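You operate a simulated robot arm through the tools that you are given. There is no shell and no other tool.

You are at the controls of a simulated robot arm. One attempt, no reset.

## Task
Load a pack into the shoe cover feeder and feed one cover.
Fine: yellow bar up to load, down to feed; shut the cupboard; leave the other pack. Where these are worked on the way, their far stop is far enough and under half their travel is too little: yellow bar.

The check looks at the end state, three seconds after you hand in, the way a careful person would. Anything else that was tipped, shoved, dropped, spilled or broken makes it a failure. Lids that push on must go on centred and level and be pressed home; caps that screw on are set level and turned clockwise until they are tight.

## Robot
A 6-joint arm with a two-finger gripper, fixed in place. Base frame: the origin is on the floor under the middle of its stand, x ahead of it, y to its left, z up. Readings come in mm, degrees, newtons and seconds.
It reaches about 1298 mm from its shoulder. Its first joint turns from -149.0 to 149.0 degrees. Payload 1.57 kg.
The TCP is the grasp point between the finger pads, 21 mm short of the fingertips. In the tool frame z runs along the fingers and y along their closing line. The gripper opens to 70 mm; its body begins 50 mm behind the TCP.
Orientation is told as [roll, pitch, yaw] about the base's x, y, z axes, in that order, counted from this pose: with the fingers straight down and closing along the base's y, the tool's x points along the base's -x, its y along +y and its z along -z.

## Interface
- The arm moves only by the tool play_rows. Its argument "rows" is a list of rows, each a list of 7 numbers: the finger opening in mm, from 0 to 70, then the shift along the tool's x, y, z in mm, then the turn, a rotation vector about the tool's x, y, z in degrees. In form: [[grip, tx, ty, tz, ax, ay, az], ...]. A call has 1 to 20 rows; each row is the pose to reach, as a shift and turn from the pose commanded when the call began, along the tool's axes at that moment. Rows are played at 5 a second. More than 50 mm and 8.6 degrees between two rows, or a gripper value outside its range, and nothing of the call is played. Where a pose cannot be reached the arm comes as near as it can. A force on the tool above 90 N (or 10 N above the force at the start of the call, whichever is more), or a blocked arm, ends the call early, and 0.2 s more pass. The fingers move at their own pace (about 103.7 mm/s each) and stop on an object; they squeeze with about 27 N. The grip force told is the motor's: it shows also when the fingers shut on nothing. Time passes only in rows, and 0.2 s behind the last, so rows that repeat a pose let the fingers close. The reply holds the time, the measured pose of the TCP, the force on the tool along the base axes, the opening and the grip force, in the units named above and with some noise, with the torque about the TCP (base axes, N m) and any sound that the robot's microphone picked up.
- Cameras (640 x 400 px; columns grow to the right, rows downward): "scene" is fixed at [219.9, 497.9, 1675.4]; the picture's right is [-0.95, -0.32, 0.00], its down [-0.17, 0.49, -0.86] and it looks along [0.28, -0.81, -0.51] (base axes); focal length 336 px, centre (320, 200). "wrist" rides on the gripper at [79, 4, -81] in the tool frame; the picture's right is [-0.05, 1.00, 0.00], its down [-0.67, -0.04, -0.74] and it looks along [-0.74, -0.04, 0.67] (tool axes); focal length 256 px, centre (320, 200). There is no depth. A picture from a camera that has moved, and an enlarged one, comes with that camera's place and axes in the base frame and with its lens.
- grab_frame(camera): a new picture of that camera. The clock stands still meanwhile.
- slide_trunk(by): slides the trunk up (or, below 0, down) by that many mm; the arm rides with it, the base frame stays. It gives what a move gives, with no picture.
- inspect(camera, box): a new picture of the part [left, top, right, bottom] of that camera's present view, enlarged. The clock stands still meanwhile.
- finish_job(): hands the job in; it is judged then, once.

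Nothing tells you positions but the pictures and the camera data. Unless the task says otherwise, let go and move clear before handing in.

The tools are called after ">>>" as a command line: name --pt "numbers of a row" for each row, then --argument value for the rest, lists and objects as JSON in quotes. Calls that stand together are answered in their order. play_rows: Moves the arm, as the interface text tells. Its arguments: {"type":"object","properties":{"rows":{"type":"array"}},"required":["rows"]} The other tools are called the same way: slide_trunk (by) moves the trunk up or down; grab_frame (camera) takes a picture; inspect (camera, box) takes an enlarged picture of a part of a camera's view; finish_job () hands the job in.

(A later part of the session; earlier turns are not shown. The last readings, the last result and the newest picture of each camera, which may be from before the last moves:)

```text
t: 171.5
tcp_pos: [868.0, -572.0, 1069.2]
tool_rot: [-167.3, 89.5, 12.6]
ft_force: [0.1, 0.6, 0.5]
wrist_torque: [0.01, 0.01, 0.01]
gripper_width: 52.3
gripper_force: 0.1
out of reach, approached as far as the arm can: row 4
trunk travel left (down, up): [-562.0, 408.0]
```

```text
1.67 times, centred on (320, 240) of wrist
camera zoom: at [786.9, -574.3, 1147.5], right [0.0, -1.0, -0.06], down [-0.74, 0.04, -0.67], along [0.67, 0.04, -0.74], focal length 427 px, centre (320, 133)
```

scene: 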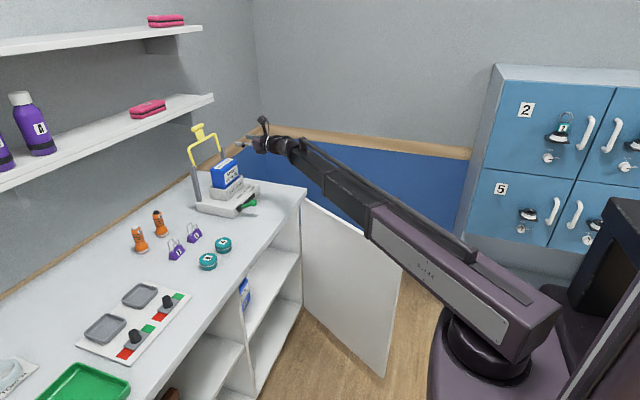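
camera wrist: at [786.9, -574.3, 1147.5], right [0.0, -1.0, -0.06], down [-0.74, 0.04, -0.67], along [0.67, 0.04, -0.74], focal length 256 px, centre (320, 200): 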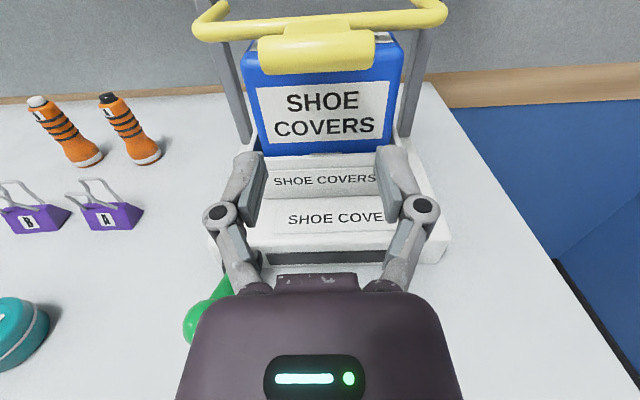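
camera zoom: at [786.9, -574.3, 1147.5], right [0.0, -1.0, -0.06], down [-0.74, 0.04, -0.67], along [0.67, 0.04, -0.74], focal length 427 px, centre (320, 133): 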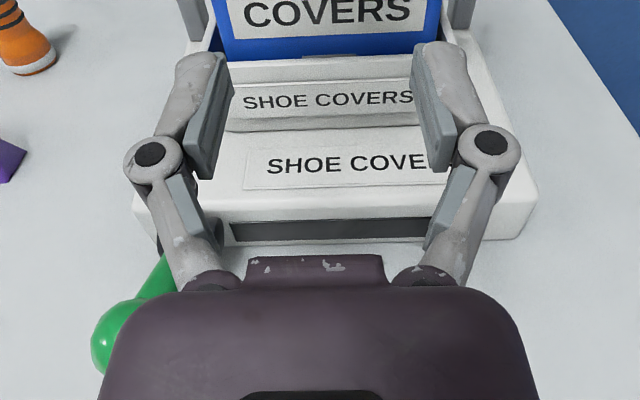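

The lever pivots about a horizontal hub at about (904, −485, 938), with the ball at (844, −492, 974), so it should be pressed down. I'll point the closed fingers down above the ball.

>>> slide_trunk --by 185

>>> play_rows --pt "0 -26.8 0 -1.9 0 -8.2 0" --pt "0 -53 0 -7.6 0 -16.4 0" --pt "0 -78 0 -16.9 0 -24.5 0" --pt "0 -101.6 0 -29.8 0 -32.7 0" --pt "0 -123 0 -45.9 0 -40.9 0" --pt "0 -142 0 -64.9 0 -49.1 0" --pt "0 -158.2 0 -86.4 0 -57.3 0" --pt "0 -171 0 -110 0 -65.5 0" --pt "0 -180.4 0 -134.9 0 -73.6 0" --pt "0 -186 0 -161.2 0 -81.8 0" --pt "0 -188 0 -188 0 -89.5 0"

>>> grab_frame --camera "scene"

```text
t: 173.5
tcp_pos: [869.2, -571.0, 1254.8]
tool_rot: [-166.3, 89.5, 13.8]
ft_force: [-0.4, 0.7, 0.0]
wrist_torque: [-0.02, -0.02, -0.04]
gripper_width: 52.0
gripper_force: 0.1
trunk travel left (down, up): [-747.0, 223.0]
```

```text
t: 175.9
tcp_pos: [684.3, -571.3, 1065.1]
tool_rot: [-0.1, 1.0, -180.0]
ft_force: [-0.3, 0.1, -1.2]
wrist_torque: [-0.01, 0.0, -0.01]
gripper_width: 0.0
gripper_force: 27.1
trunk travel left (down, up): [-747.0, 223.0]
```

```text
taken
```

scene: 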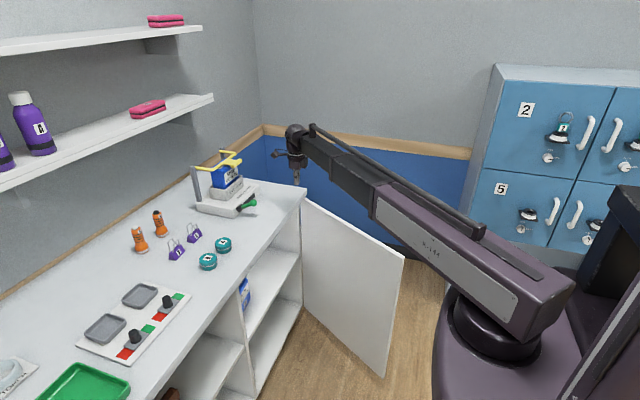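

>>> play_rows --pt "0 40 -20 0 0 -0.5 0" --pt "0 80 -40 0 0 -1 0" --pt "0 120 -60 0 0 -1 0" --pt "0 158 -79 0 0 -1 0"

>>> grab_frame --camera "wrist"

>>> inspect --camera "scene" --box '[190, 130, 290, 220]'

```text
t: 176.9
tcp_pos: [839.5, -490.6, 1066.3]
tool_rot: [-0.1, 0.0, -179.9]
ft_force: [-0.3, 0.8, 0.0]
wrist_torque: [-0.03, -0.02, -0.01]
gripper_width: 0.0
gripper_force: 26.5
trunk travel left (down, up): [-747.0, 223.0]
```

```text
taken
camera wrist: at [919.7, -495.2, 1146.7], right [-0.05, -1.0, 0.0], down [-0.67, 0.03, 0.75], along [-0.74, 0.04, -0.67], focal length 256 px, centre (320, 200)
```

wrist: 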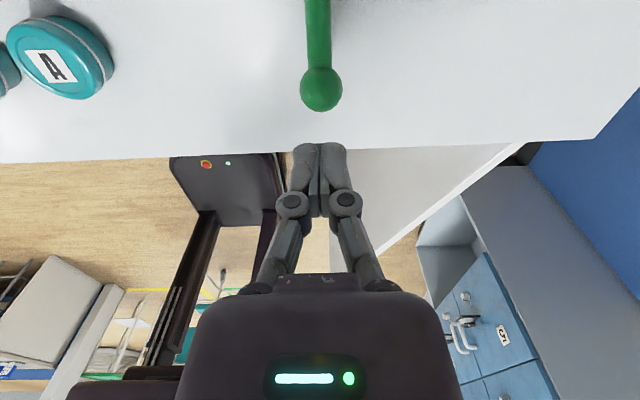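

```text
4.44 times, centred on (240, 175) of scene
camera zoom: at [219.9, 497.9, 1675.4], right [-0.95, -0.32, 0.0], down [-0.17, 0.49, -0.86], along [0.28, -0.81, -0.51], focal length 1495 px, centre (676, 311)
```

zoom: 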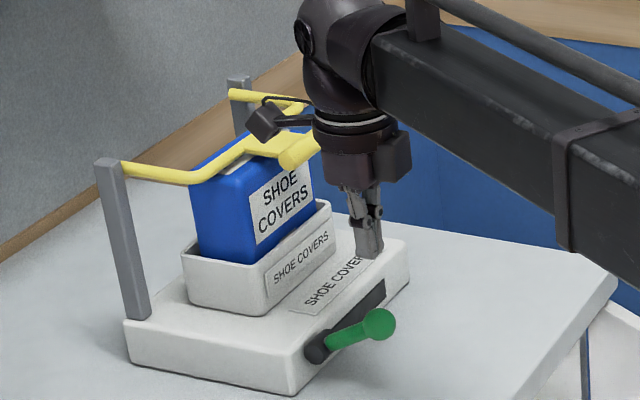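

The ball is directly below the closed fingertips. Lowering until contact, then pressing.

>>> slide_trunk --by -50

>>> slide_trunk --by -8

>>> slide_trunk --by -8

>>> inspect --camera "scene" --box '[190, 150, 290, 220]'

>>> grab_frame --camera "wrist"

```text
t: 177.8
tcp_pos: [838.9, -490.9, 1016.7]
tool_rot: [-0.2, 0.0, -180.0]
ft_force: [-0.6, 0.0, -0.5]
wrist_torque: [0.0, 0.04, 0.0]
gripper_width: 0.1
gripper_force: 27.0
trunk travel left (down, up): [-697.0, 273.0]
```

```text
t: 178.4
tcp_pos: [838.2, -491.5, 1007.9]
tool_rot: [-0.1, 0.0, -180.0]
ft_force: [0.5, 0.8, 1.1]
wrist_torque: [0.02, -0.01, 0.01]
gripper_width: 6.2
gripper_force: 28.6
trunk travel left (down, up): [-689.0, 281.0]
```

```text
t: 179.0
tcp_pos: [838.5, -490.9, 1000.6]
tool_rot: [0.0, 0.0, -180.0]
ft_force: [0.2, -1.1, 1.6]
wrist_torque: [-0.04, 0.02, -0.01]
gripper_width: 6.0
gripper_force: 28.7
trunk travel left (down, up): [-681.0, 289.0]
```

```text
5.71 times, centred on (240, 185) of scene
camera zoom: at [219.9, 497.9, 1675.4], right [-0.95, -0.32, 0.0], down [-0.17, 0.49, -0.86], along [0.28, -0.81, -0.51], focal length 1923 px, centre (777, 286)
```

zoom: 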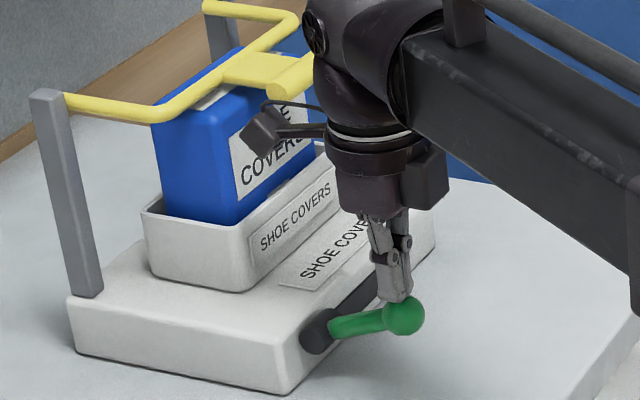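

```text
taken
camera wrist: at [918.7, -495.6, 1081.2], right [-0.05, -1.0, 0.0], down [-0.67, 0.03, 0.74], along [-0.74, 0.04, -0.67], focal length 256 px, centre (320, 200)
```

wrist: 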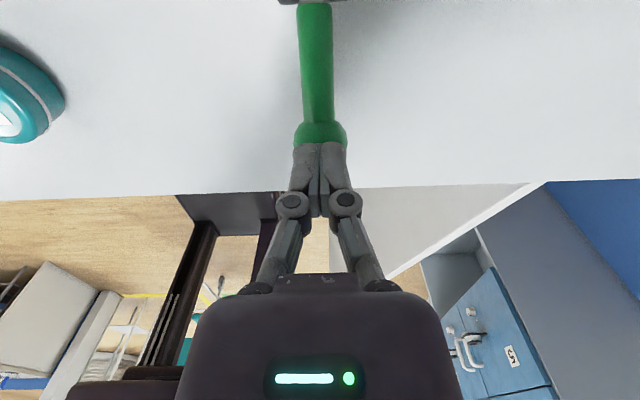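

The lever moves down easily. Continuing in steps until it reaches its stop.

>>> slide_trunk --by -8

>>> slide_trunk --by -8

>>> slide_trunk --by -8

>>> inspect --camera "scene" --box '[190, 150, 290, 220]'

```text
t: 179.6
tcp_pos: [838.6, -491.9, 993.0]
tool_rot: [-0.1, 0.0, -180.1]
ft_force: [0.8, -0.7, 2.8]
wrist_torque: [-0.01, 0.02, 0.0]
gripper_width: 5.9
gripper_force: 28.9
trunk travel left (down, up): [-673.0, 297.0]
```

```text
t: 180.1
tcp_pos: [839.1, -492.1, 984.4]
tool_rot: [-0.2, 0.0, -179.9]
ft_force: [0.4, -0.6, 2.3]
wrist_torque: [0.01, 0.04, -0.04]
gripper_width: 6.0
gripper_force: 28.9
trunk travel left (down, up): [-665.0, 305.0]
```

```text
t: 180.7
tcp_pos: [838.2, -492.2, 976.5]
tool_rot: [-0.1, -0.1, -180.0]
ft_force: [-0.6, -0.2, 3.8]
wrist_torque: [-0.03, 0.05, -0.04]
gripper_width: 6.0
gripper_force: 28.1
trunk travel left (down, up): [-657.0, 313.0]
```

```text
5.71 times, centred on (240, 185) of scene
camera zoom: at [219.9, 497.9, 1675.4], right [-0.95, -0.32, 0.0], down [-0.17, 0.49, -0.86], along [0.28, -0.81, -0.51], focal length 1923 px, centre (777, 286)
```

zoom: 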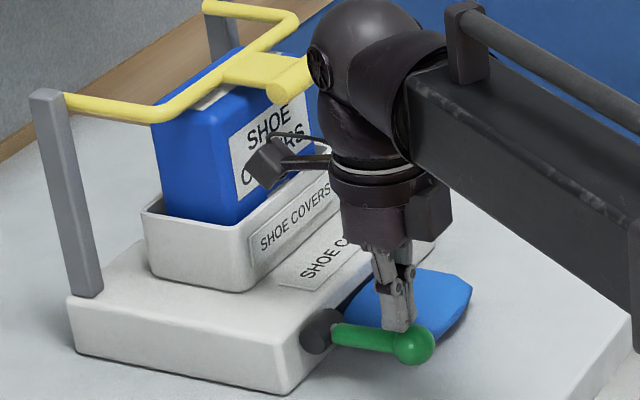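

A blue cover has come out of the slot. I'll press slightly further to complete the stroke, then look.

>>> slide_trunk --by -6

>>> inspect --camera "scene" --box '[190, 150, 290, 220]'

>>> grab_frame --camera "wrist"

```text
t: 181.2
tcp_pos: [838.9, -491.5, 971.0]
tool_rot: [-0.1, -0.1, -180.0]
ft_force: [-0.8, 0.0, 4.6]
wrist_torque: [-0.01, 0.03, -0.01]
gripper_width: 6.0
gripper_force: 28.7
trunk travel left (down, up): [-651.0, 319.0]
```

```text
5.71 times, centred on (240, 185) of scene
camera zoom: at [219.9, 497.9, 1675.4], right [-0.95, -0.32, 0.0], down [-0.17, 0.49, -0.86], along [0.28, -0.81, -0.51], focal length 1923 px, centre (777, 286)
```

zoom: 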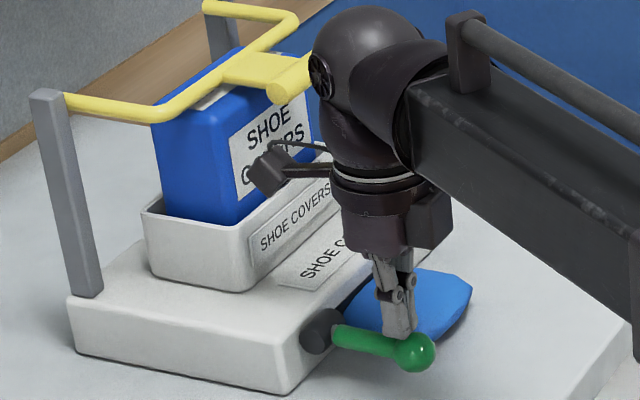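

```text
taken
camera wrist: at [918.3, -495.5, 1051.5], right [-0.05, -1.0, 0.0], down [-0.67, 0.03, 0.74], along [-0.74, 0.04, -0.67], focal length 256 px, centre (320, 200)
```

wrist: 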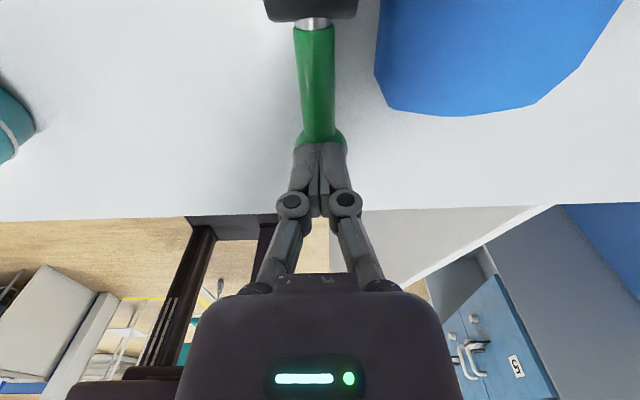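

One cover is fed. Releasing the lever by raising straight up.

>>> slide_trunk --by 20

>>> slide_trunk --by 20

>>> slide_trunk --by 80

>>> inspect --camera "scene" --box '[190, 140, 290, 220]'

>>> grab_frame --camera "wrist"

```text
t: 181.9
tcp_pos: [839.0, -491.8, 990.4]
tool_rot: [-0.2, 0.1, -180.1]
ft_force: [-1.1, 0.2, 3.4]
wrist_torque: [-0.02, 0.05, -0.04]
gripper_width: 6.1
gripper_force: 29.0
trunk travel left (down, up): [-671.0, 299.0]
```

```text
t: 182.6
tcp_pos: [838.2, -490.6, 1010.7]
tool_rot: [0.0, 0.1, -180.0]
ft_force: [0.6, -0.3, 0.2]
wrist_torque: [-0.03, -0.01, 0.03]
gripper_width: 0.0
gripper_force: 29.1
trunk travel left (down, up): [-691.0, 279.0]
```

```text
t: 183.8
tcp_pos: [839.1, -491.0, 1089.8]
tool_rot: [-0.2, 0.0, -179.9]
ft_force: [-0.3, 0.3, -0.3]
wrist_torque: [0.0, 0.01, 0.03]
gripper_width: 0.1
gripper_force: 28.3
trunk travel left (down, up): [-771.0, 199.0]
```

```text
5.00 times, centred on (240, 180) of scene
camera zoom: at [219.9, 497.9, 1675.4], right [-0.95, -0.32, 0.0], down [-0.17, 0.49, -0.86], along [0.28, -0.81, -0.51], focal length 1682 px, centre (720, 300)
```

zoom: 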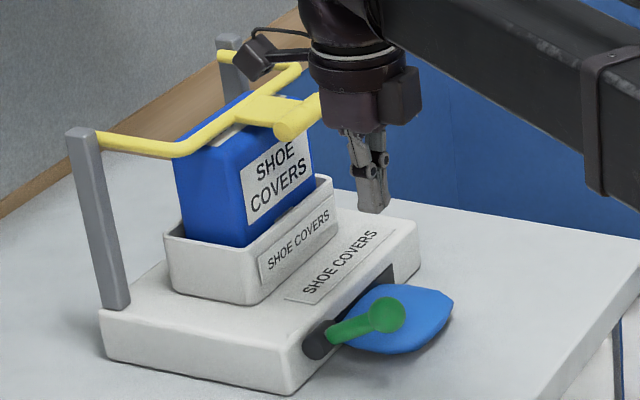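

```text
taken
camera wrist: at [918.8, -495.7, 1170.9], right [-0.05, -1.0, 0.0], down [-0.67, 0.03, 0.74], along [-0.74, 0.04, -0.67], focal length 256 px, centre (320, 200)
```

wrist: 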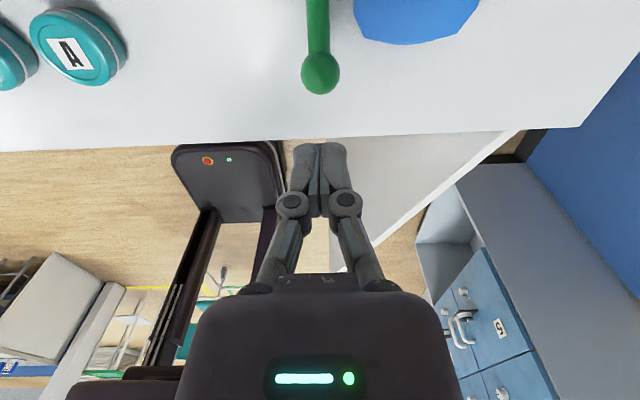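

Lever released, one cover out, bar down. Before shutting the cupboard I'll put pack B back where it stood. Retreating, turning the hand and tilting it as before.

>>> play_rows --pt "70 -40 0 0 0 0 0" --pt "70 -80 2 0 0 0 0" --pt "70 -120 4 0 0 0 0" --pt "70 -160 6 0 0 0 0" --pt "70 -200 9 0 0 0 0" --pt "70 -235 12 0 0 0 0"

>>> play_rows --pt "70 0 0 0 0 0 -8.2" --pt "70 0 0 0 0 0 -16.4" --pt "70 0 0 0 0 0 -24.5" --pt "70 0 0 0 0 0 -32.7" --pt "70 0 0 0 0 0 -40.9" --pt "70 0 0 0 0 0 -49.1" --pt "70 0 0 0 0 0 -57.3" --pt "70 0 0 0 0 0 -65.5" --pt "70 0 0 0 0 0 -73.6" --pt "70 0 0 0 0 0 -81.8" --pt "70 0 0 0 0 0 -90"

>>> play_rows --pt "70 10 0 -1.8 0 8 0" --pt "70 20 0 -7.3 0 16 0" --pt "70 30 0 -16.3 0 24 0" --pt "70 40 0 -28.6 0 32 0" --pt "70 48 0 -34 0 35 0"

>>> grab_frame --camera "scene"

```text
t: 185.2
tcp_pos: [603.0, -503.6, 1090.5]
tool_rot: [-0.1, 0.0, -179.9]
ft_force: [-1.0, 0.8, 0.6]
wrist_torque: [0.0, -0.06, -0.04]
gripper_width: 70.0
gripper_force: 0.1
trunk travel left (down, up): [-771.0, 199.0]
```

```text
t: 187.6
tcp_pos: [603.7, -503.2, 1090.8]
tool_rot: [0.0, 0.1, -89.7]
ft_force: [0.5, 0.4, 0.5]
wrist_torque: [-0.02, -0.01, 0.02]
gripper_width: 69.8
gripper_force: 0.0
trunk travel left (down, up): [-771.0, 199.0]
```

```text
t: 188.8
tcp_pos: [604.0, -455.6, 1124.4]
tool_rot: [0.0, 35.2, -90.1]
ft_force: [0.3, -0.1, 0.5]
wrist_torque: [0.01, -0.01, 0.0]
gripper_width: 70.1
gripper_force: 0.0
trunk travel left (down, up): [-771.0, 199.0]
```

```text
taken
```

scene: 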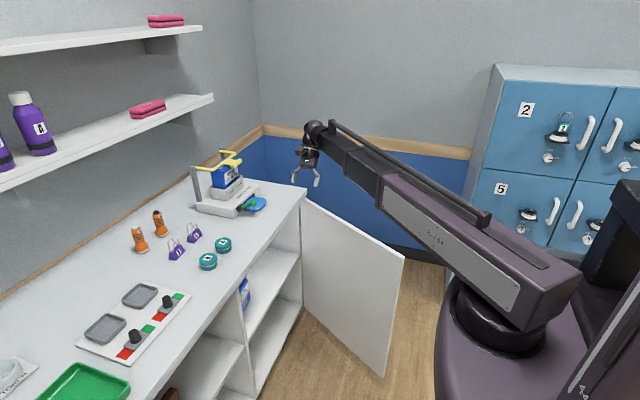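

Lowering to shelf level in front of the open cupboard.

>>> slide_trunk --by -400

>>> slide_trunk --by -111

>>> play_rows --pt "70 -4 32 -2.9 0 0 0" --pt "70 -8.2 64 -5.7 0 0 0" --pt "70 -12.3 96 -8.6 0 0 0" --pt "70 -20.5 131 -14.4 0 0 0" --pt "70 -28.7 166 -20.1 0 0 0" --pt "70 -36.9 200 -25.8 0 0 0"

>>> grab_frame --camera "wrist"

>>> inspect --camera "scene" --box '[200, 220, 320, 350]'

```text
t: 192.6
tcp_pos: [604.1, -455.8, 724.4]
tool_rot: [0.0, 35.2, -89.9]
ft_force: [0.5, -0.1, 0.1]
wrist_torque: [0.04, 0.0, 0.03]
gripper_width: 69.9
gripper_force: 0.1
trunk travel left (down, up): [-371.0, 599.0]
```

```text
t: 194.0
tcp_pos: [605.1, -455.2, 612.8]
tool_rot: [0.0, 35.1, -89.9]
ft_force: [-0.1, -0.2, 0.4]
wrist_torque: [-0.02, -0.04, -0.03]
gripper_width: 70.2
gripper_force: 0.1
trunk travel left (down, up): [-260.0, 710.0]
```

```text
t: 195.4
tcp_pos: [807.2, -500.0, 613.5]
tool_rot: [0.0, 35.1, -89.9]
ft_force: [0.1, 0.5, 0.0]
wrist_torque: [-0.04, -0.03, 0.01]
gripper_width: 70.0
gripper_force: 0.0
trunk travel left (down, up): [-260.0, 710.0]
```

```text
taken
camera wrist: at [811.1, -480.9, 724.8], right [1.0, -0.04, -0.03], down [-0.03, -0.97, 0.23], along [-0.04, -0.23, -0.97], focal length 256 px, centre (320, 200)
```

wrist: 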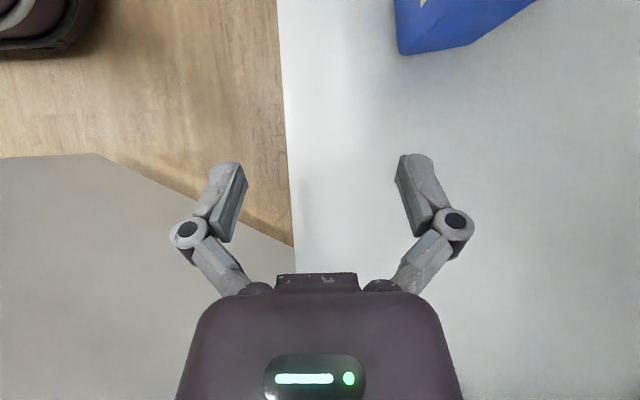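

```text
3.08 times, centred on (260, 285) of scene
camera zoom: at [219.9, 497.9, 1675.4], right [-0.95, -0.32, 0.0], down [-0.17, 0.49, -0.86], along [0.28, -0.81, -0.51], focal length 1035 px, centre (505, -62)
```

zoom: 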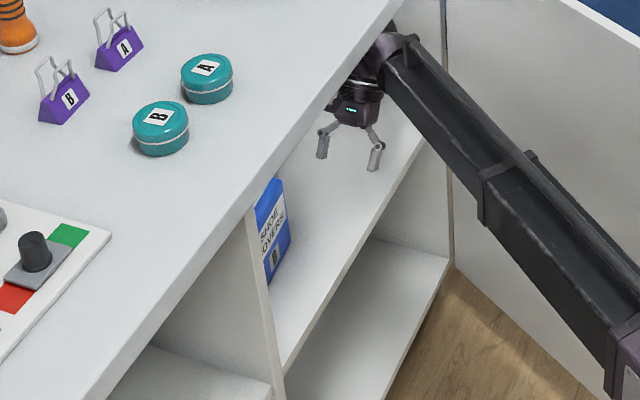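

B's near end is at about (895, −418), yawed about 5–6°. Moving in front of its end and matching its yaw.

>>> play_rows --pt "70 0 31 0 0 0 0" --pt "70 0 62 0 0 0 0" --pt "70 4 92.5 2.9 1.15 0 -1.64" --pt "70 16 92.5 11.2 2.3 0 -3.3" --pt "70 28 92.5 19.6 3.44 0 -4.91"

>>> grab_frame --camera "wrist"

```text
t: 196.6
tcp_pos: [896.9, -465.6, 614.4]
tool_rot: [-0.1, 35.3, -83.8]
ft_force: [-0.2, 0.3, 0.2]
wrist_torque: [0.03, -0.01, 0.01]
gripper_width: 69.8
gripper_force: 0.0
trunk travel left (down, up): [-260.0, 710.0]
```

```text
taken
camera wrist: at [899.0, -447.6, 724.8], right [1.0, 0.06, -0.03], down [0.07, -0.97, 0.23], along [-0.02, -0.23, -0.97], focal length 256 px, centre (320, 200)
```

wrist: 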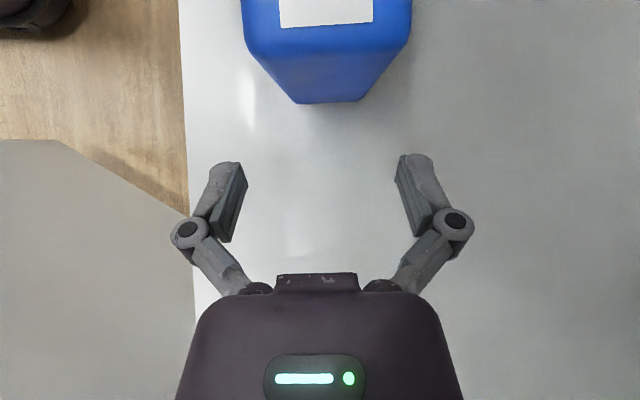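

Aligned in yaw, with 6 mm to shift in x. Adjusting and sliding in.

>>> play_rows --pt "70 0 6 0 0 0 0" --pt "70 13 6 9.1 0 0 0" --pt "70 26 6 18.2 0 0 0" --pt "70 38 6 26.6 0 0 0"

>>> grab_frame --camera "wrist"

```text
t: 197.6
tcp_pos: [898.6, -418.4, 612.9]
tool_rot: [-0.1, 35.1, -84.0]
ft_force: [0.0, -0.6, -0.1]
wrist_torque: [0.02, 0.0, 0.03]
gripper_width: 69.8
gripper_force: 0.1
trunk travel left (down, up): [-260.0, 710.0]
```

```text
taken
camera wrist: at [900.9, -400.0, 724.8], right [1.0, 0.06, -0.03], down [0.07, -0.97, 0.23], along [-0.02, -0.23, -0.97], focal length 256 px, centre (320, 200)
```

wrist: 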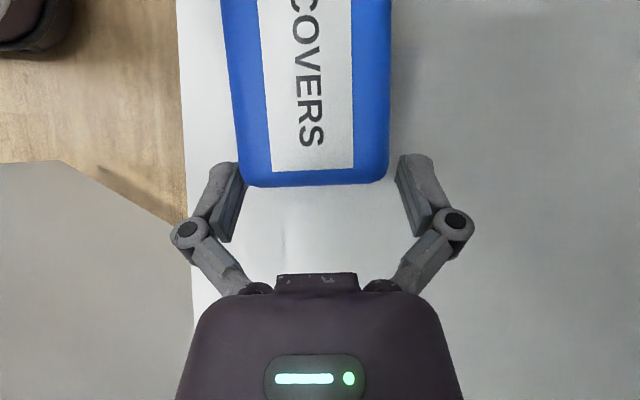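

>>> play_rows --pt "70 7 -1.3 4.9 0 0 0" --pt "70 14 -1.3 9.8 0 0 0" --pt "70 21 -1.3 14.7 0 0 0"

>>> grab_frame --camera "wrist"

```text
t: 198.4
tcp_pos: [895.1, -394.2, 612.9]
tool_rot: [0.1, 35.1, -84.0]
ft_force: [-0.2, 0.6, -0.2]
wrist_torque: [0.02, -0.06, 0.0]
gripper_width: 70.0
gripper_force: 0.1
trunk travel left (down, up): [-260.0, 710.0]
```

```text
taken
camera wrist: at [897.7, -374.7, 724.9], right [1.0, 0.06, -0.03], down [0.07, -0.97, 0.22], along [-0.02, -0.23, -0.97], focal length 256 px, centre (320, 200)
```

wrist: 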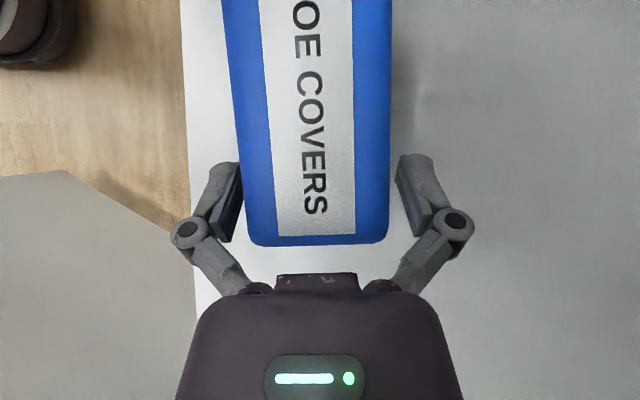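

Closing on B, lifting slightly and moving it back about 30 mm.

>>> play_rows --pt "60 0 0 0 0 0 0" --pt "45 0 0 0 0 0 0" --pt "30 0 0 0 0 0 0" --pt "30 0 0 0 0 0 0"

>>> slide_trunk --by 5

>>> play_rows --pt "30 -6 -1.3 -4.2 -0.3 0 0.4" --pt "30 -12 -2.5 -8.4 -0.6 0 0.8" --pt "30 -18 -3.8 -12.7 -0.9 0 1.2" --pt "30 -24.2 -5.1 -17 -1.15 0 1.64"

>>> grab_frame --camera "wrist"

>>> inspect --camera "scene" --box '[200, 220, 320, 350]'

```text
t: 199.4
tcp_pos: [895.2, -394.2, 613.8]
tool_rot: [0.1, 35.2, -84.0]
ft_force: [-0.3, -1.0, 2.7]
wrist_torque: [0.12, 0.01, 0.09]
gripper_width: 60.0
gripper_force: 27.3
trunk travel left (down, up): [-260.0, 710.0]
```

```text
t: 199.9
tcp_pos: [895.4, -394.2, 618.2]
tool_rot: [0.0, 35.2, -84.0]
ft_force: [-0.2, -0.5, -2.6]
wrist_torque: [-0.07, -0.02, 0.01]
gripper_width: 59.8
gripper_force: 27.0
trunk travel left (down, up): [-265.0, 705.0]
```

```text
t: 200.9
tcp_pos: [892.8, -423.8, 617.5]
tool_rot: [0.0, 35.2, -86.0]
ft_force: [0.0, 0.2, -2.1]
wrist_torque: [-0.07, -0.01, -0.01]
gripper_width: 59.8
gripper_force: 27.0
trunk travel left (down, up): [-265.0, 705.0]
```

```text
taken
camera wrist: at [896.8, -405.0, 729.6], right [1.0, 0.03, -0.03], down [0.03, -0.97, 0.23], along [-0.02, -0.23, -0.97], focal length 256 px, centre (320, 200)
```

wrist: 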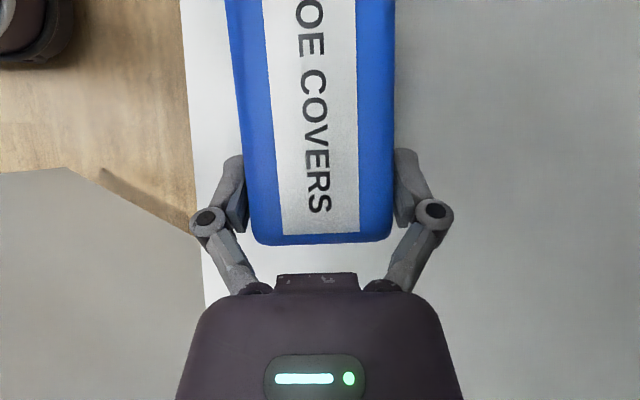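

```text
3.08 times, centred on (260, 285) of scene
camera zoom: at [219.9, 497.9, 1675.4], right [-0.95, -0.32, 0.0], down [-0.17, 0.49, -0.86], along [0.28, -0.81, -0.51], focal length 1035 px, centre (505, -62)
```

zoom: 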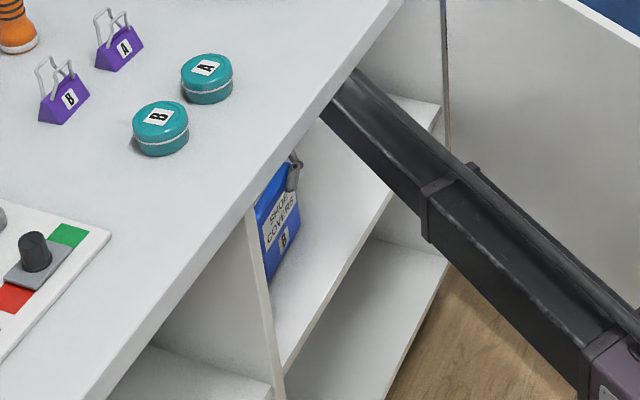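

B matches its original position in the scene view. Setting it down and releasing.

>>> slide_trunk --by -4

>>> slide_trunk --by -2

```text
t: 201.5
tcp_pos: [892.8, -423.5, 611.8]
tool_rot: [0.0, 35.2, -86.1]
ft_force: [0.7, 0.7, -2.5]
wrist_torque: [-0.1, -0.04, 0.0]
gripper_width: 59.6
gripper_force: 26.7
trunk travel left (down, up): [-261.0, 709.0]
```

```text
t: 202.0
tcp_pos: [893.1, -424.6, 613.3]
tool_rot: [0.0, 35.2, -85.9]
ft_force: [4.1, -4.3, 12.5]
wrist_torque: [0.27, -0.03, -0.01]
gripper_width: 59.9
gripper_force: 26.7
trunk travel left (down, up): [-259.0, 711.0]
```

>>> slide_trunk --by 1

>>> play_rows --pt "64 0 0 0 0 0 0" --pt "70 0 0 0 0 0 0" --pt "70 0 0 0 0 0 0"

>>> play_rows --pt "70 -12 0 -8.4 0 0 0" --pt "70 -26 0 -18.2 0 0 0" --pt "70 -44 0 -30.8 0 0 0" --pt "70 -65 0 -45.5 0 0 0"

>>> grab_frame --camera "wrist"

>>> inspect --camera "scene" --box '[200, 220, 320, 350]'

```text
t: 202.5
tcp_pos: [892.9, -423.5, 614.3]
tool_rot: [0.2, 35.2, -85.8]
ft_force: [1.8, -1.7, 6.2]
wrist_torque: [0.46, -0.22, -0.21]
gripper_width: 59.7
gripper_force: 27.1
trunk travel left (down, up): [-260.0, 710.0]
```

```text
t: 203.3
tcp_pos: [892.6, -424.1, 613.8]
tool_rot: [-0.1, 35.1, -85.8]
ft_force: [0.4, -0.6, 0.2]
wrist_torque: [-0.01, -0.04, 0.0]
gripper_width: 69.7
gripper_force: 0.2
trunk travel left (down, up): [-260.0, 710.0]
```

```text
t: 204.3
tcp_pos: [898.1, -504.4, 613.2]
tool_rot: [0.0, 35.3, -85.9]
ft_force: [0.3, -0.9, -1.2]
wrist_torque: [-0.02, 0.03, 0.02]
gripper_width: 70.1
gripper_force: 0.1
trunk travel left (down, up): [-260.0, 710.0]
```

```text
taken
camera wrist: at [901.6, -484.7, 724.9], right [1.0, 0.03, -0.03], down [0.03, -0.97, 0.22], along [-0.02, -0.23, -0.97], focal length 256 px, centre (320, 200)
```

wrist: 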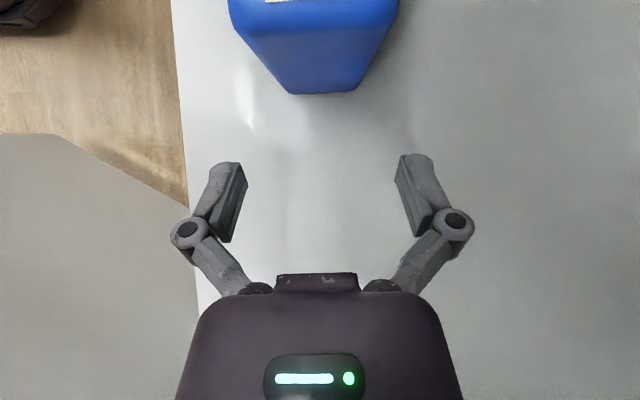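

```text
3.08 times, centred on (260, 285) of scene
camera zoom: at [219.9, 497.9, 1675.4], right [-0.95, -0.32, 0.0], down [-0.17, 0.49, -0.86], along [0.28, -0.81, -0.51], focal length 1035 px, centre (505, -62)
```

zoom: 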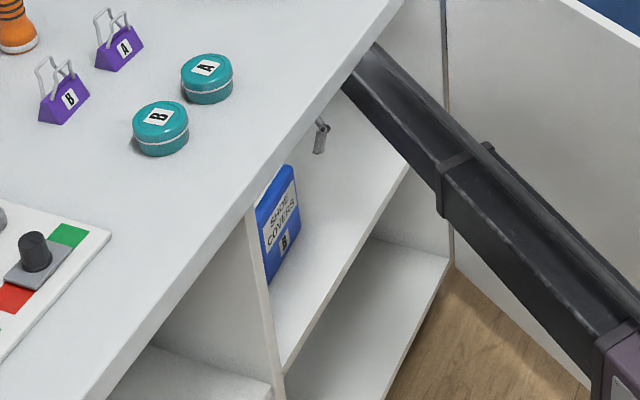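

B is back in place. Withdrawing from the cupboard.

>>> play_rows --pt "70 -3.7 -33 -2.6 0 0 0" --pt "70 -7.5 -66 -5.2 0 0 0" --pt "70 -7.5 -98.9 -5.2 0 0 0" --pt "70 5 -131 3.5 -0.8 0 1.1" --pt "70 18 -163 12.6 -1.5 0 2.2" --pt "70 31 -195.9 21.7 -2.3 0 3.28" --pt "70 39 -225 27.3 -2.3 0 3.28" --pt "70 48 -255 33.6 -2.3 0 3.28" --pt "70 56.6 -284 39.7 -2.3 0 3.28"

>>> grab_frame --camera "scene"

>>> grab_frame --camera "wrist"

```text
t: 206.3
tcp_pos: [609.6, -456.1, 613.3]
tool_rot: [0.0, 35.2, -90.0]
ft_force: [0.4, -0.5, 0.5]
wrist_torque: [-0.03, -0.01, 0.03]
gripper_width: 70.0
gripper_force: 0.1
trunk travel left (down, up): [-260.0, 710.0]
```

```text
taken
```

scene: 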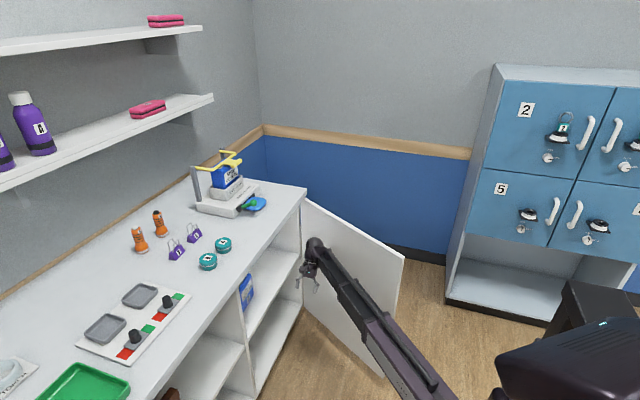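

```text
taken
camera wrist: at [614.0, -437.3, 724.8], right [1.0, -0.04, -0.03], down [-0.04, -0.97, 0.23], along [-0.04, -0.22, -0.97], focal length 256 px, centre (320, 200)
```

wrist: 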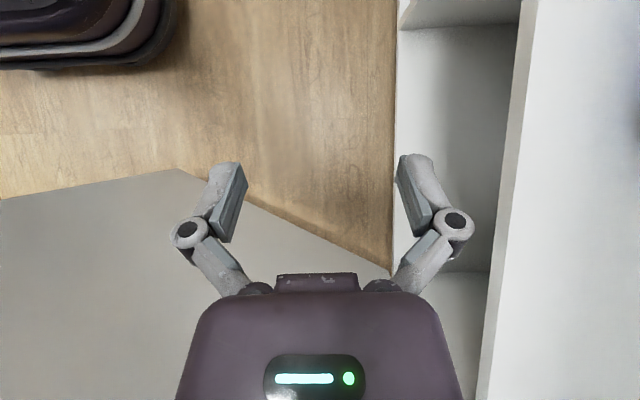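

The feeder side is done. To shut the door I must push it from its outer face, so I'll raise up, point the tool forward again, and swing over the door to the outer side.

>>> slide_trunk --by 400

>>> play_rows --pt "0 -17 0 3 0 -8 0" --pt "0 -35 0 4 0 -16 0" --pt "0 -55 0 1 0 -24 0" --pt "0 -76 0 -5 0 -32 0" --pt "0 -107 0 -34 0 -35.2 0"

```text
t: 210.1
tcp_pos: [610.1, -456.1, 1013.2]
tool_rot: [0.0, 35.2, -90.0]
ft_force: [0.6, -0.2, -0.2]
wrist_torque: [0.0, 0.02, 0.0]
gripper_width: 70.2
gripper_force: 0.1
trunk travel left (down, up): [-660.0, 310.0]
```

```text
t: 211.3
tcp_pos: [609.9, -562.5, 979.0]
tool_rot: [0.0, -0.2, -90.0]
ft_force: [-0.4, -0.7, -0.2]
wrist_torque: [0.01, 0.0, -0.01]
gripper_width: 0.0
gripper_force: 26.8
out of reach, approached as far as the arm can: row 4
trunk travel left (down, up): [-660.0, 310.0]
```

>>> play_rows --pt "0 0 0 0 0 0 8.2" --pt "0 0 0 0 0 0 16.4" --pt "0 0 0 0 0 0 24.5" --pt "0 0 0 0 0 0 32.7" --pt "0 0 0 0 0 0 40.9" --pt "0 0 0 0 0 0 49.1" --pt "0 0 0 0 0 0 57.3" --pt "0 0 0 0 0 0 65.5" --pt "0 0 0 0 0 0 73.6" --pt "0 0 0 0 0 0 81.8" --pt "0 0 0 0 0 0 90"

>>> play_rows --pt "0 26.8 0 -1.9 0 8.2 0" --pt "0 53 0 -7.6 0 16.4 0" --pt "0 78 0 -16.9 0 24.5 0" --pt "0 101.6 0 -29.8 0 32.7 0" --pt "0 123 0 -45.9 0 40.9 0" --pt "0 142 0 -64.9 0 49.1 0" --pt "0 158.2 0 -86.4 0 57.3 0" --pt "0 171 0 -110 0 65.5 0" --pt "0 180.4 0 -134.9 0 73.6 0" --pt "0 186 0 -161.2 0 81.8 0" --pt "0 188 0 -188 0 90 0"

>>> grab_frame --camera "wrist"

```text
t: 213.7
tcp_pos: [609.4, -563.5, 979.7]
tool_rot: [0.0, 0.0, 179.9]
ft_force: [-0.9, -0.1, -0.3]
wrist_torque: [0.0, -0.03, 0.02]
gripper_width: 0.0
gripper_force: 27.2
trunk travel left (down, up): [-660.0, 310.0]
```

```text
t: 216.1
tcp_pos: [797.9, -561.2, 1166.4]
tool_rot: [140.3, 89.8, -39.7]
ft_force: [0.4, -0.4, -0.3]
wrist_torque: [-0.03, 0.02, 0.01]
gripper_width: 0.0
gripper_force: 26.9
trunk travel left (down, up): [-660.0, 310.0]
```

```text
taken
camera wrist: at [716.7, -565.2, 1244.7], right [0.0, -1.0, -0.05], down [-0.74, 0.03, -0.67], along [0.67, 0.04, -0.74], focal length 256 px, centre (320, 200)
```

wrist: 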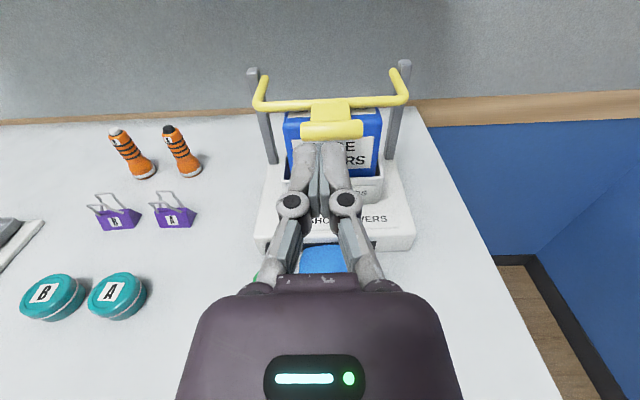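

Now sweeping over the open door (top at z≈863) to its outer side, yawing 35°.

>>> play_rows --pt "0 0 4 -36 2.7 0 0" --pt "0 0 9 -72 5.4 0 0" --pt "0 0 13 -108 8.1 0 0" --pt "0 0 17 -144 10.8 0 0" --pt "0 0 22 -180 13.5 0 0" --pt "0 0 26 -216 16.2 0 0" --pt "0 0 30 -252 18.9 0 0" --pt "0 0 34 -288 21.6 0 0" --pt "0 0 39 -324 24.3 0 0" --pt "0 0 43 -360 27 0 0" --pt "0 0 48 -396 29.6 0 0" --pt "0 0 52 -432 32.3 0 0" --pt "0 0 56 -469 35 0 0"

>>> grab_frame --camera "scene"

>>> grab_frame --camera "wrist"

```text
t: 218.9
tcp_pos: [325.7, -617.0, 1165.7]
tool_rot: [143.5, 89.9, -1.4]
ft_force: [-0.6, -0.7, -0.3]
wrist_torque: [0.01, -0.01, -0.03]
gripper_width: 0.0
gripper_force: 27.0
out of reach, approached as far as the arm can: row 3
trunk travel left (down, up): [-660.0, 310.0]
```

```text
taken
```

scene: 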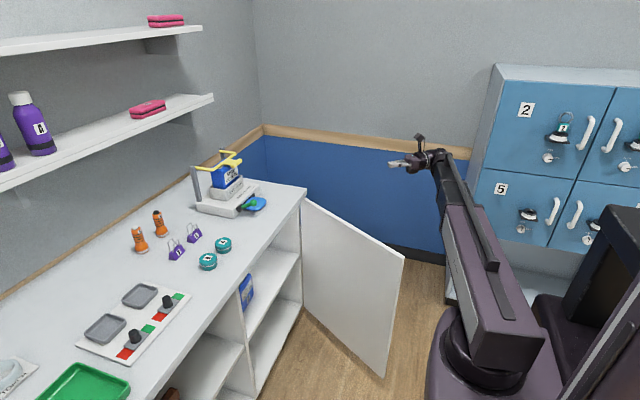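

```text
taken
camera wrist: at [263.0, -666.1, 1244.5], right [0.57, -0.82, -0.05], down [-0.63, -0.4, -0.67], along [0.52, 0.42, -0.74], focal length 256 px, centre (320, 200)
```

wrist: 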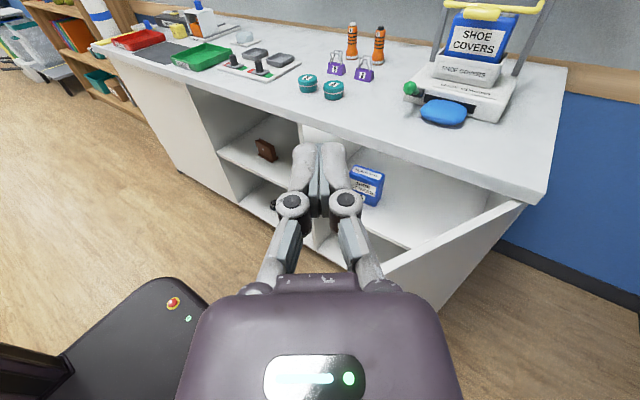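

Door is at about 59°; my tool is on its outer side with ~47 mm clearance. Lowering to push height, below the handle.

>>> slide_trunk --by -300

>>> grab_frame --camera "wrist"

>>> grab_frame --camera "scene"

```text
t: 221.9
tcp_pos: [326.7, -616.6, 865.6]
tool_rot: [140.7, 89.8, -4.4]
ft_force: [0.0, 0.4, 0.0]
wrist_torque: [0.01, -0.02, 0.0]
gripper_width: 0.1
gripper_force: 27.0
trunk travel left (down, up): [-360.0, 610.0]
```

```text
taken
camera wrist: at [263.6, -666.1, 944.5], right [0.57, -0.82, -0.05], down [-0.63, -0.4, -0.67], along [0.53, 0.41, -0.74], focal length 256 px, centre (320, 200)
```

wrist: 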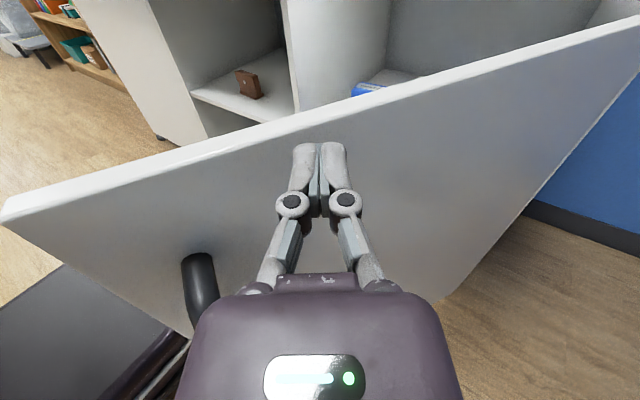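

```text
taken
```

scene: 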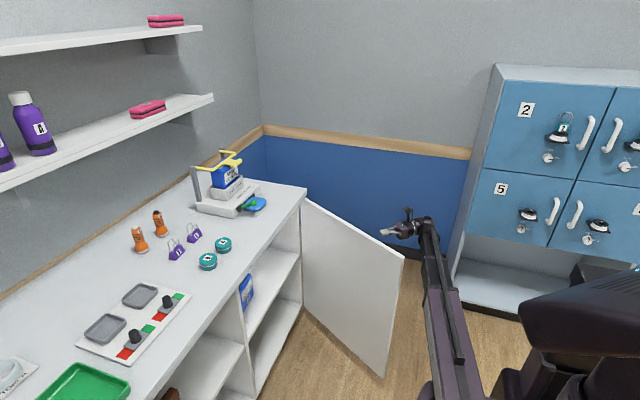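

Clear of the handle. Continuing down to z≈540.

>>> slide_trunk --by -325

>>> grab_frame --camera "wrist"

```text
t: 225.2
tcp_pos: [326.9, -617.0, 540.2]
tool_rot: [140.9, 89.8, -4.0]
ft_force: [0.1, 0.8, -0.3]
wrist_torque: [-0.04, 0.0, -0.02]
gripper_width: 0.3
gripper_force: 27.3
trunk travel left (down, up): [-35.0, 935.0]
```

```text
taken
camera wrist: at [263.6, -666.1, 619.5], right [0.57, -0.82, -0.05], down [-0.63, -0.4, -0.67], along [0.53, 0.41, -0.74], focal length 256 px, centre (320, 200)
```

wrist: 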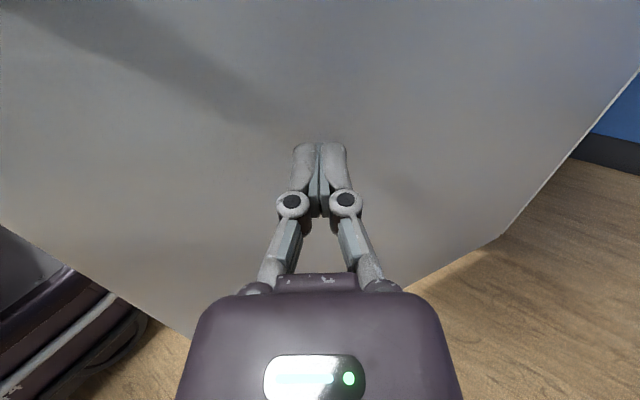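

Starting to push the door closed along its arc, first to about 40°.

>>> play_rows --pt "0 0 1.6 14 0 0 0" --pt "0 0 3.2 28 0 0 0" --pt "0 0 5 42 0 0 0" --pt "0 0 6.5 54.6 0 0 0" --pt "0 0 -1 74 0 0 0" --pt "0 0 -8.5 93.6 0 0 0" --pt "0 0 -14.5 114 -0.5 0 0" --pt "0 0 -19.6 134.2 -1 0 0" --pt "0 0 -23.5 155 -2 0 0" --pt "0 0 -27 175.6 -3 0 0"

>>> grab_frame --camera "wrist"

>>> grab_frame --camera "scene"

```text
t: 227.3
tcp_pos: [457.0, -493.8, 540.6]
tool_rot: [156.9, 89.8, 8.9]
ft_force: [0.4, -0.2, -0.1]
wrist_torque: [-0.01, 0.0, 0.02]
gripper_width: 0.0
gripper_force: 26.8
trunk travel left (down, up): [-35.0, 935.0]
```

```text
taken
camera wrist: at [390.2, -539.8, 619.6], right [0.53, -0.85, -0.05], down [-0.65, -0.36, -0.67], along [0.55, 0.39, -0.74], focal length 256 px, centre (320, 200)
```

wrist: 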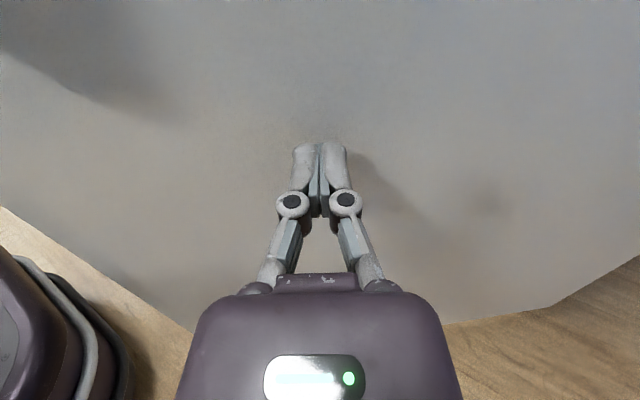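

```text
taken
```

scene: 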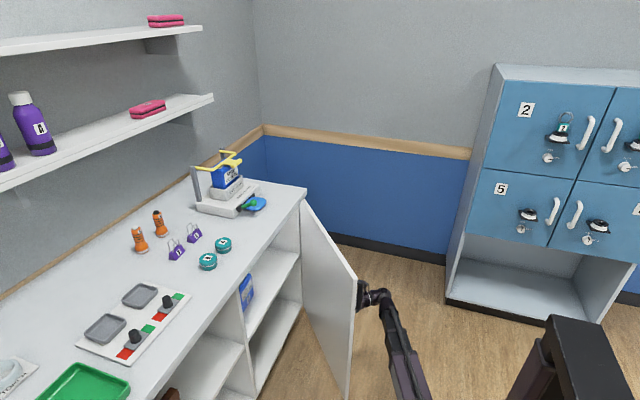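

Closing smoothly. Continuing to about 10°.

>>> play_rows --pt "0 0 -2.8 20.8 -1 0 0" --pt "0 0 -5.1 41.6 -2 0 0" --pt "0 0 -6 62.6 -4 0 0" --pt "0 0 -6.5 83.6 -6 0 0" --pt "0 0 -5.5 104.5 -8.5 0 0" --pt "0 0 -4 125.5 -11 0 0" --pt "0 0 -1 146 -14 0 0" --pt "0 0 2.6 167 -17 0 0" --pt "0 0 8 187 -19.5 0 0" --pt "0 0 13.8 207.4 -22 0 0"

>>> grab_frame --camera "scene"

>>> grab_frame --camera "wrist"

```text
t: 229.6
tcp_pos: [639.4, -397.0, 540.5]
tool_rot: [142.0, 90.0, -28.0]
ft_force: [0.0, -0.7, -0.2]
wrist_torque: [-0.03, 0.0, -0.04]
gripper_width: 0.3
gripper_force: 26.8
trunk travel left (down, up): [-35.0, 935.0]
```

```text
taken
```

scene: 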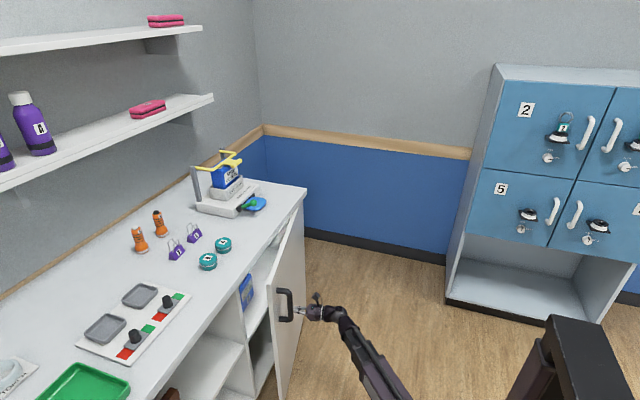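

```text
taken
camera wrist: at [560.7, -414.4, 619.4], right [0.17, -0.98, -0.05], down [-0.74, -0.09, -0.67], along [0.65, 0.15, -0.74], focal length 256 px, centre (320, 200)
```

wrist: 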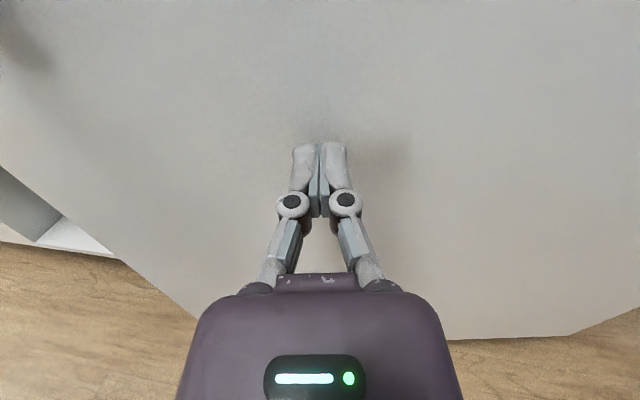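

Almost shut. Pushing the last bit slowly until it's home.

>>> play_rows --pt "0 0 -0.2 14 -1.7 0 0" --pt "0 0 -0.3 28 -3.3 0 0" --pt "0 0 -0.4 42 -5 0 0" --pt "0 0 0.5 54 -6.7 0 0" --pt "0 0 1.4 66 -8.4 0 0" --pt "0 0 2.4 76.8 -10 0 0"

>>> grab_frame --camera "scene"

```text
t: 230.9
tcp_pos: [714.8, -385.6, 540.4]
tool_rot: [173.7, 89.9, -6.4]
ft_force: [-0.7, 0.1, 0.4]
wrist_torque: [0.0, 0.0, -0.02]
gripper_width: 0.0
gripper_force: 26.6
trunk travel left (down, up): [-35.0, 935.0]
```

```text
taken
```

scene: 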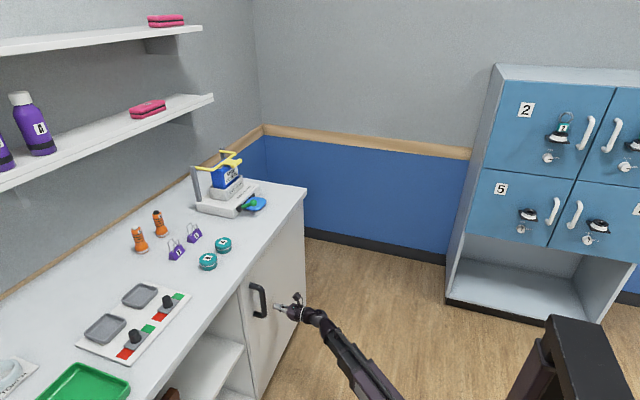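

Looks closed; pressing a few millimetres more until I feel the stop.

>>> play_rows --pt "0 0 0 4 0 0 0" --pt "0 0 0 8 0 0 0" --pt "0 0 0 11 0 0 0"

>>> inspect --camera "scene" --box '[220, 220, 320, 370]'

```text
t: 231.8
tcp_pos: [726.3, -385.5, 541.2]
tool_rot: [176.1, 89.8, -3.9]
ft_force: [0.3, 0.7, 0.9]
wrist_torque: [-0.04, -0.02, 0.02]
gripper_width: 0.3
gripper_force: 26.7
trunk travel left (down, up): [-35.0, 935.0]
```

```text
2.67 times, centred on (270, 295) of scene
camera zoom: at [219.9, 497.9, 1675.4], right [-0.95, -0.32, 0.0], down [-0.17, 0.49, -0.86], along [0.28, -0.81, -0.51], focal length 897 px, centre (453, -53)
```

zoom: 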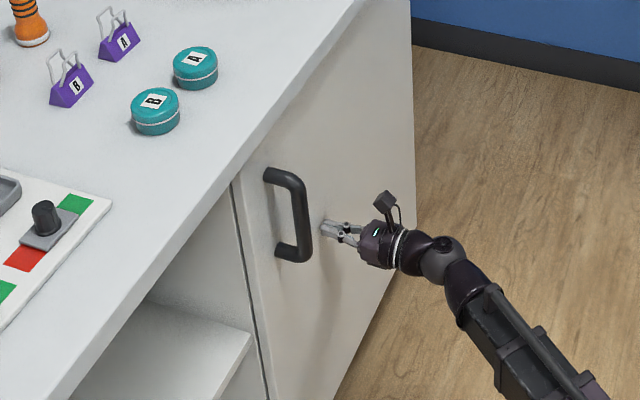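

>>> play_rows --pt "0 0 0 3 0 0 0" --pt "0 0 0 6 0 0 0" --pt "0 0 0 9 0 0 0"

>>> grab_frame --camera "wrist"

```text
t: 232.6
tcp_pos: [729.5, -385.6, 540.2]
tool_rot: [142.2, 89.8, -38.1]
ft_force: [-73.2, -0.5, -20.2]
wrist_torque: [0.12, 0.44, 0.04]
gripper_width: 6.1
gripper_force: 28.8
trunk travel left (down, up): [-35.0, 935.0]
```

```text
taken
camera wrist: at [649.3, -388.4, 619.7], right [0.0, -1.0, -0.05], down [-0.74, 0.04, -0.67], along [0.67, 0.04, -0.74], focal length 256 px, centre (320, 200)
```

wrist: 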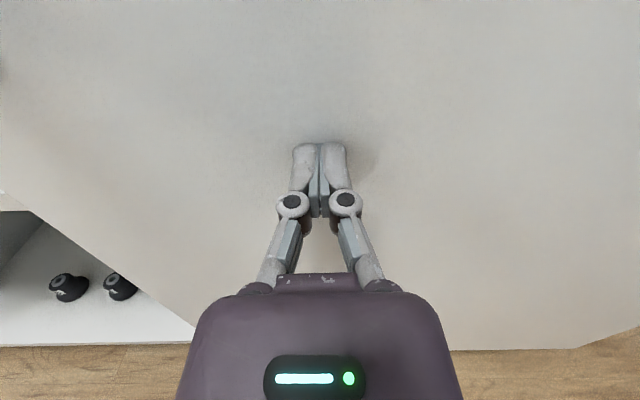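

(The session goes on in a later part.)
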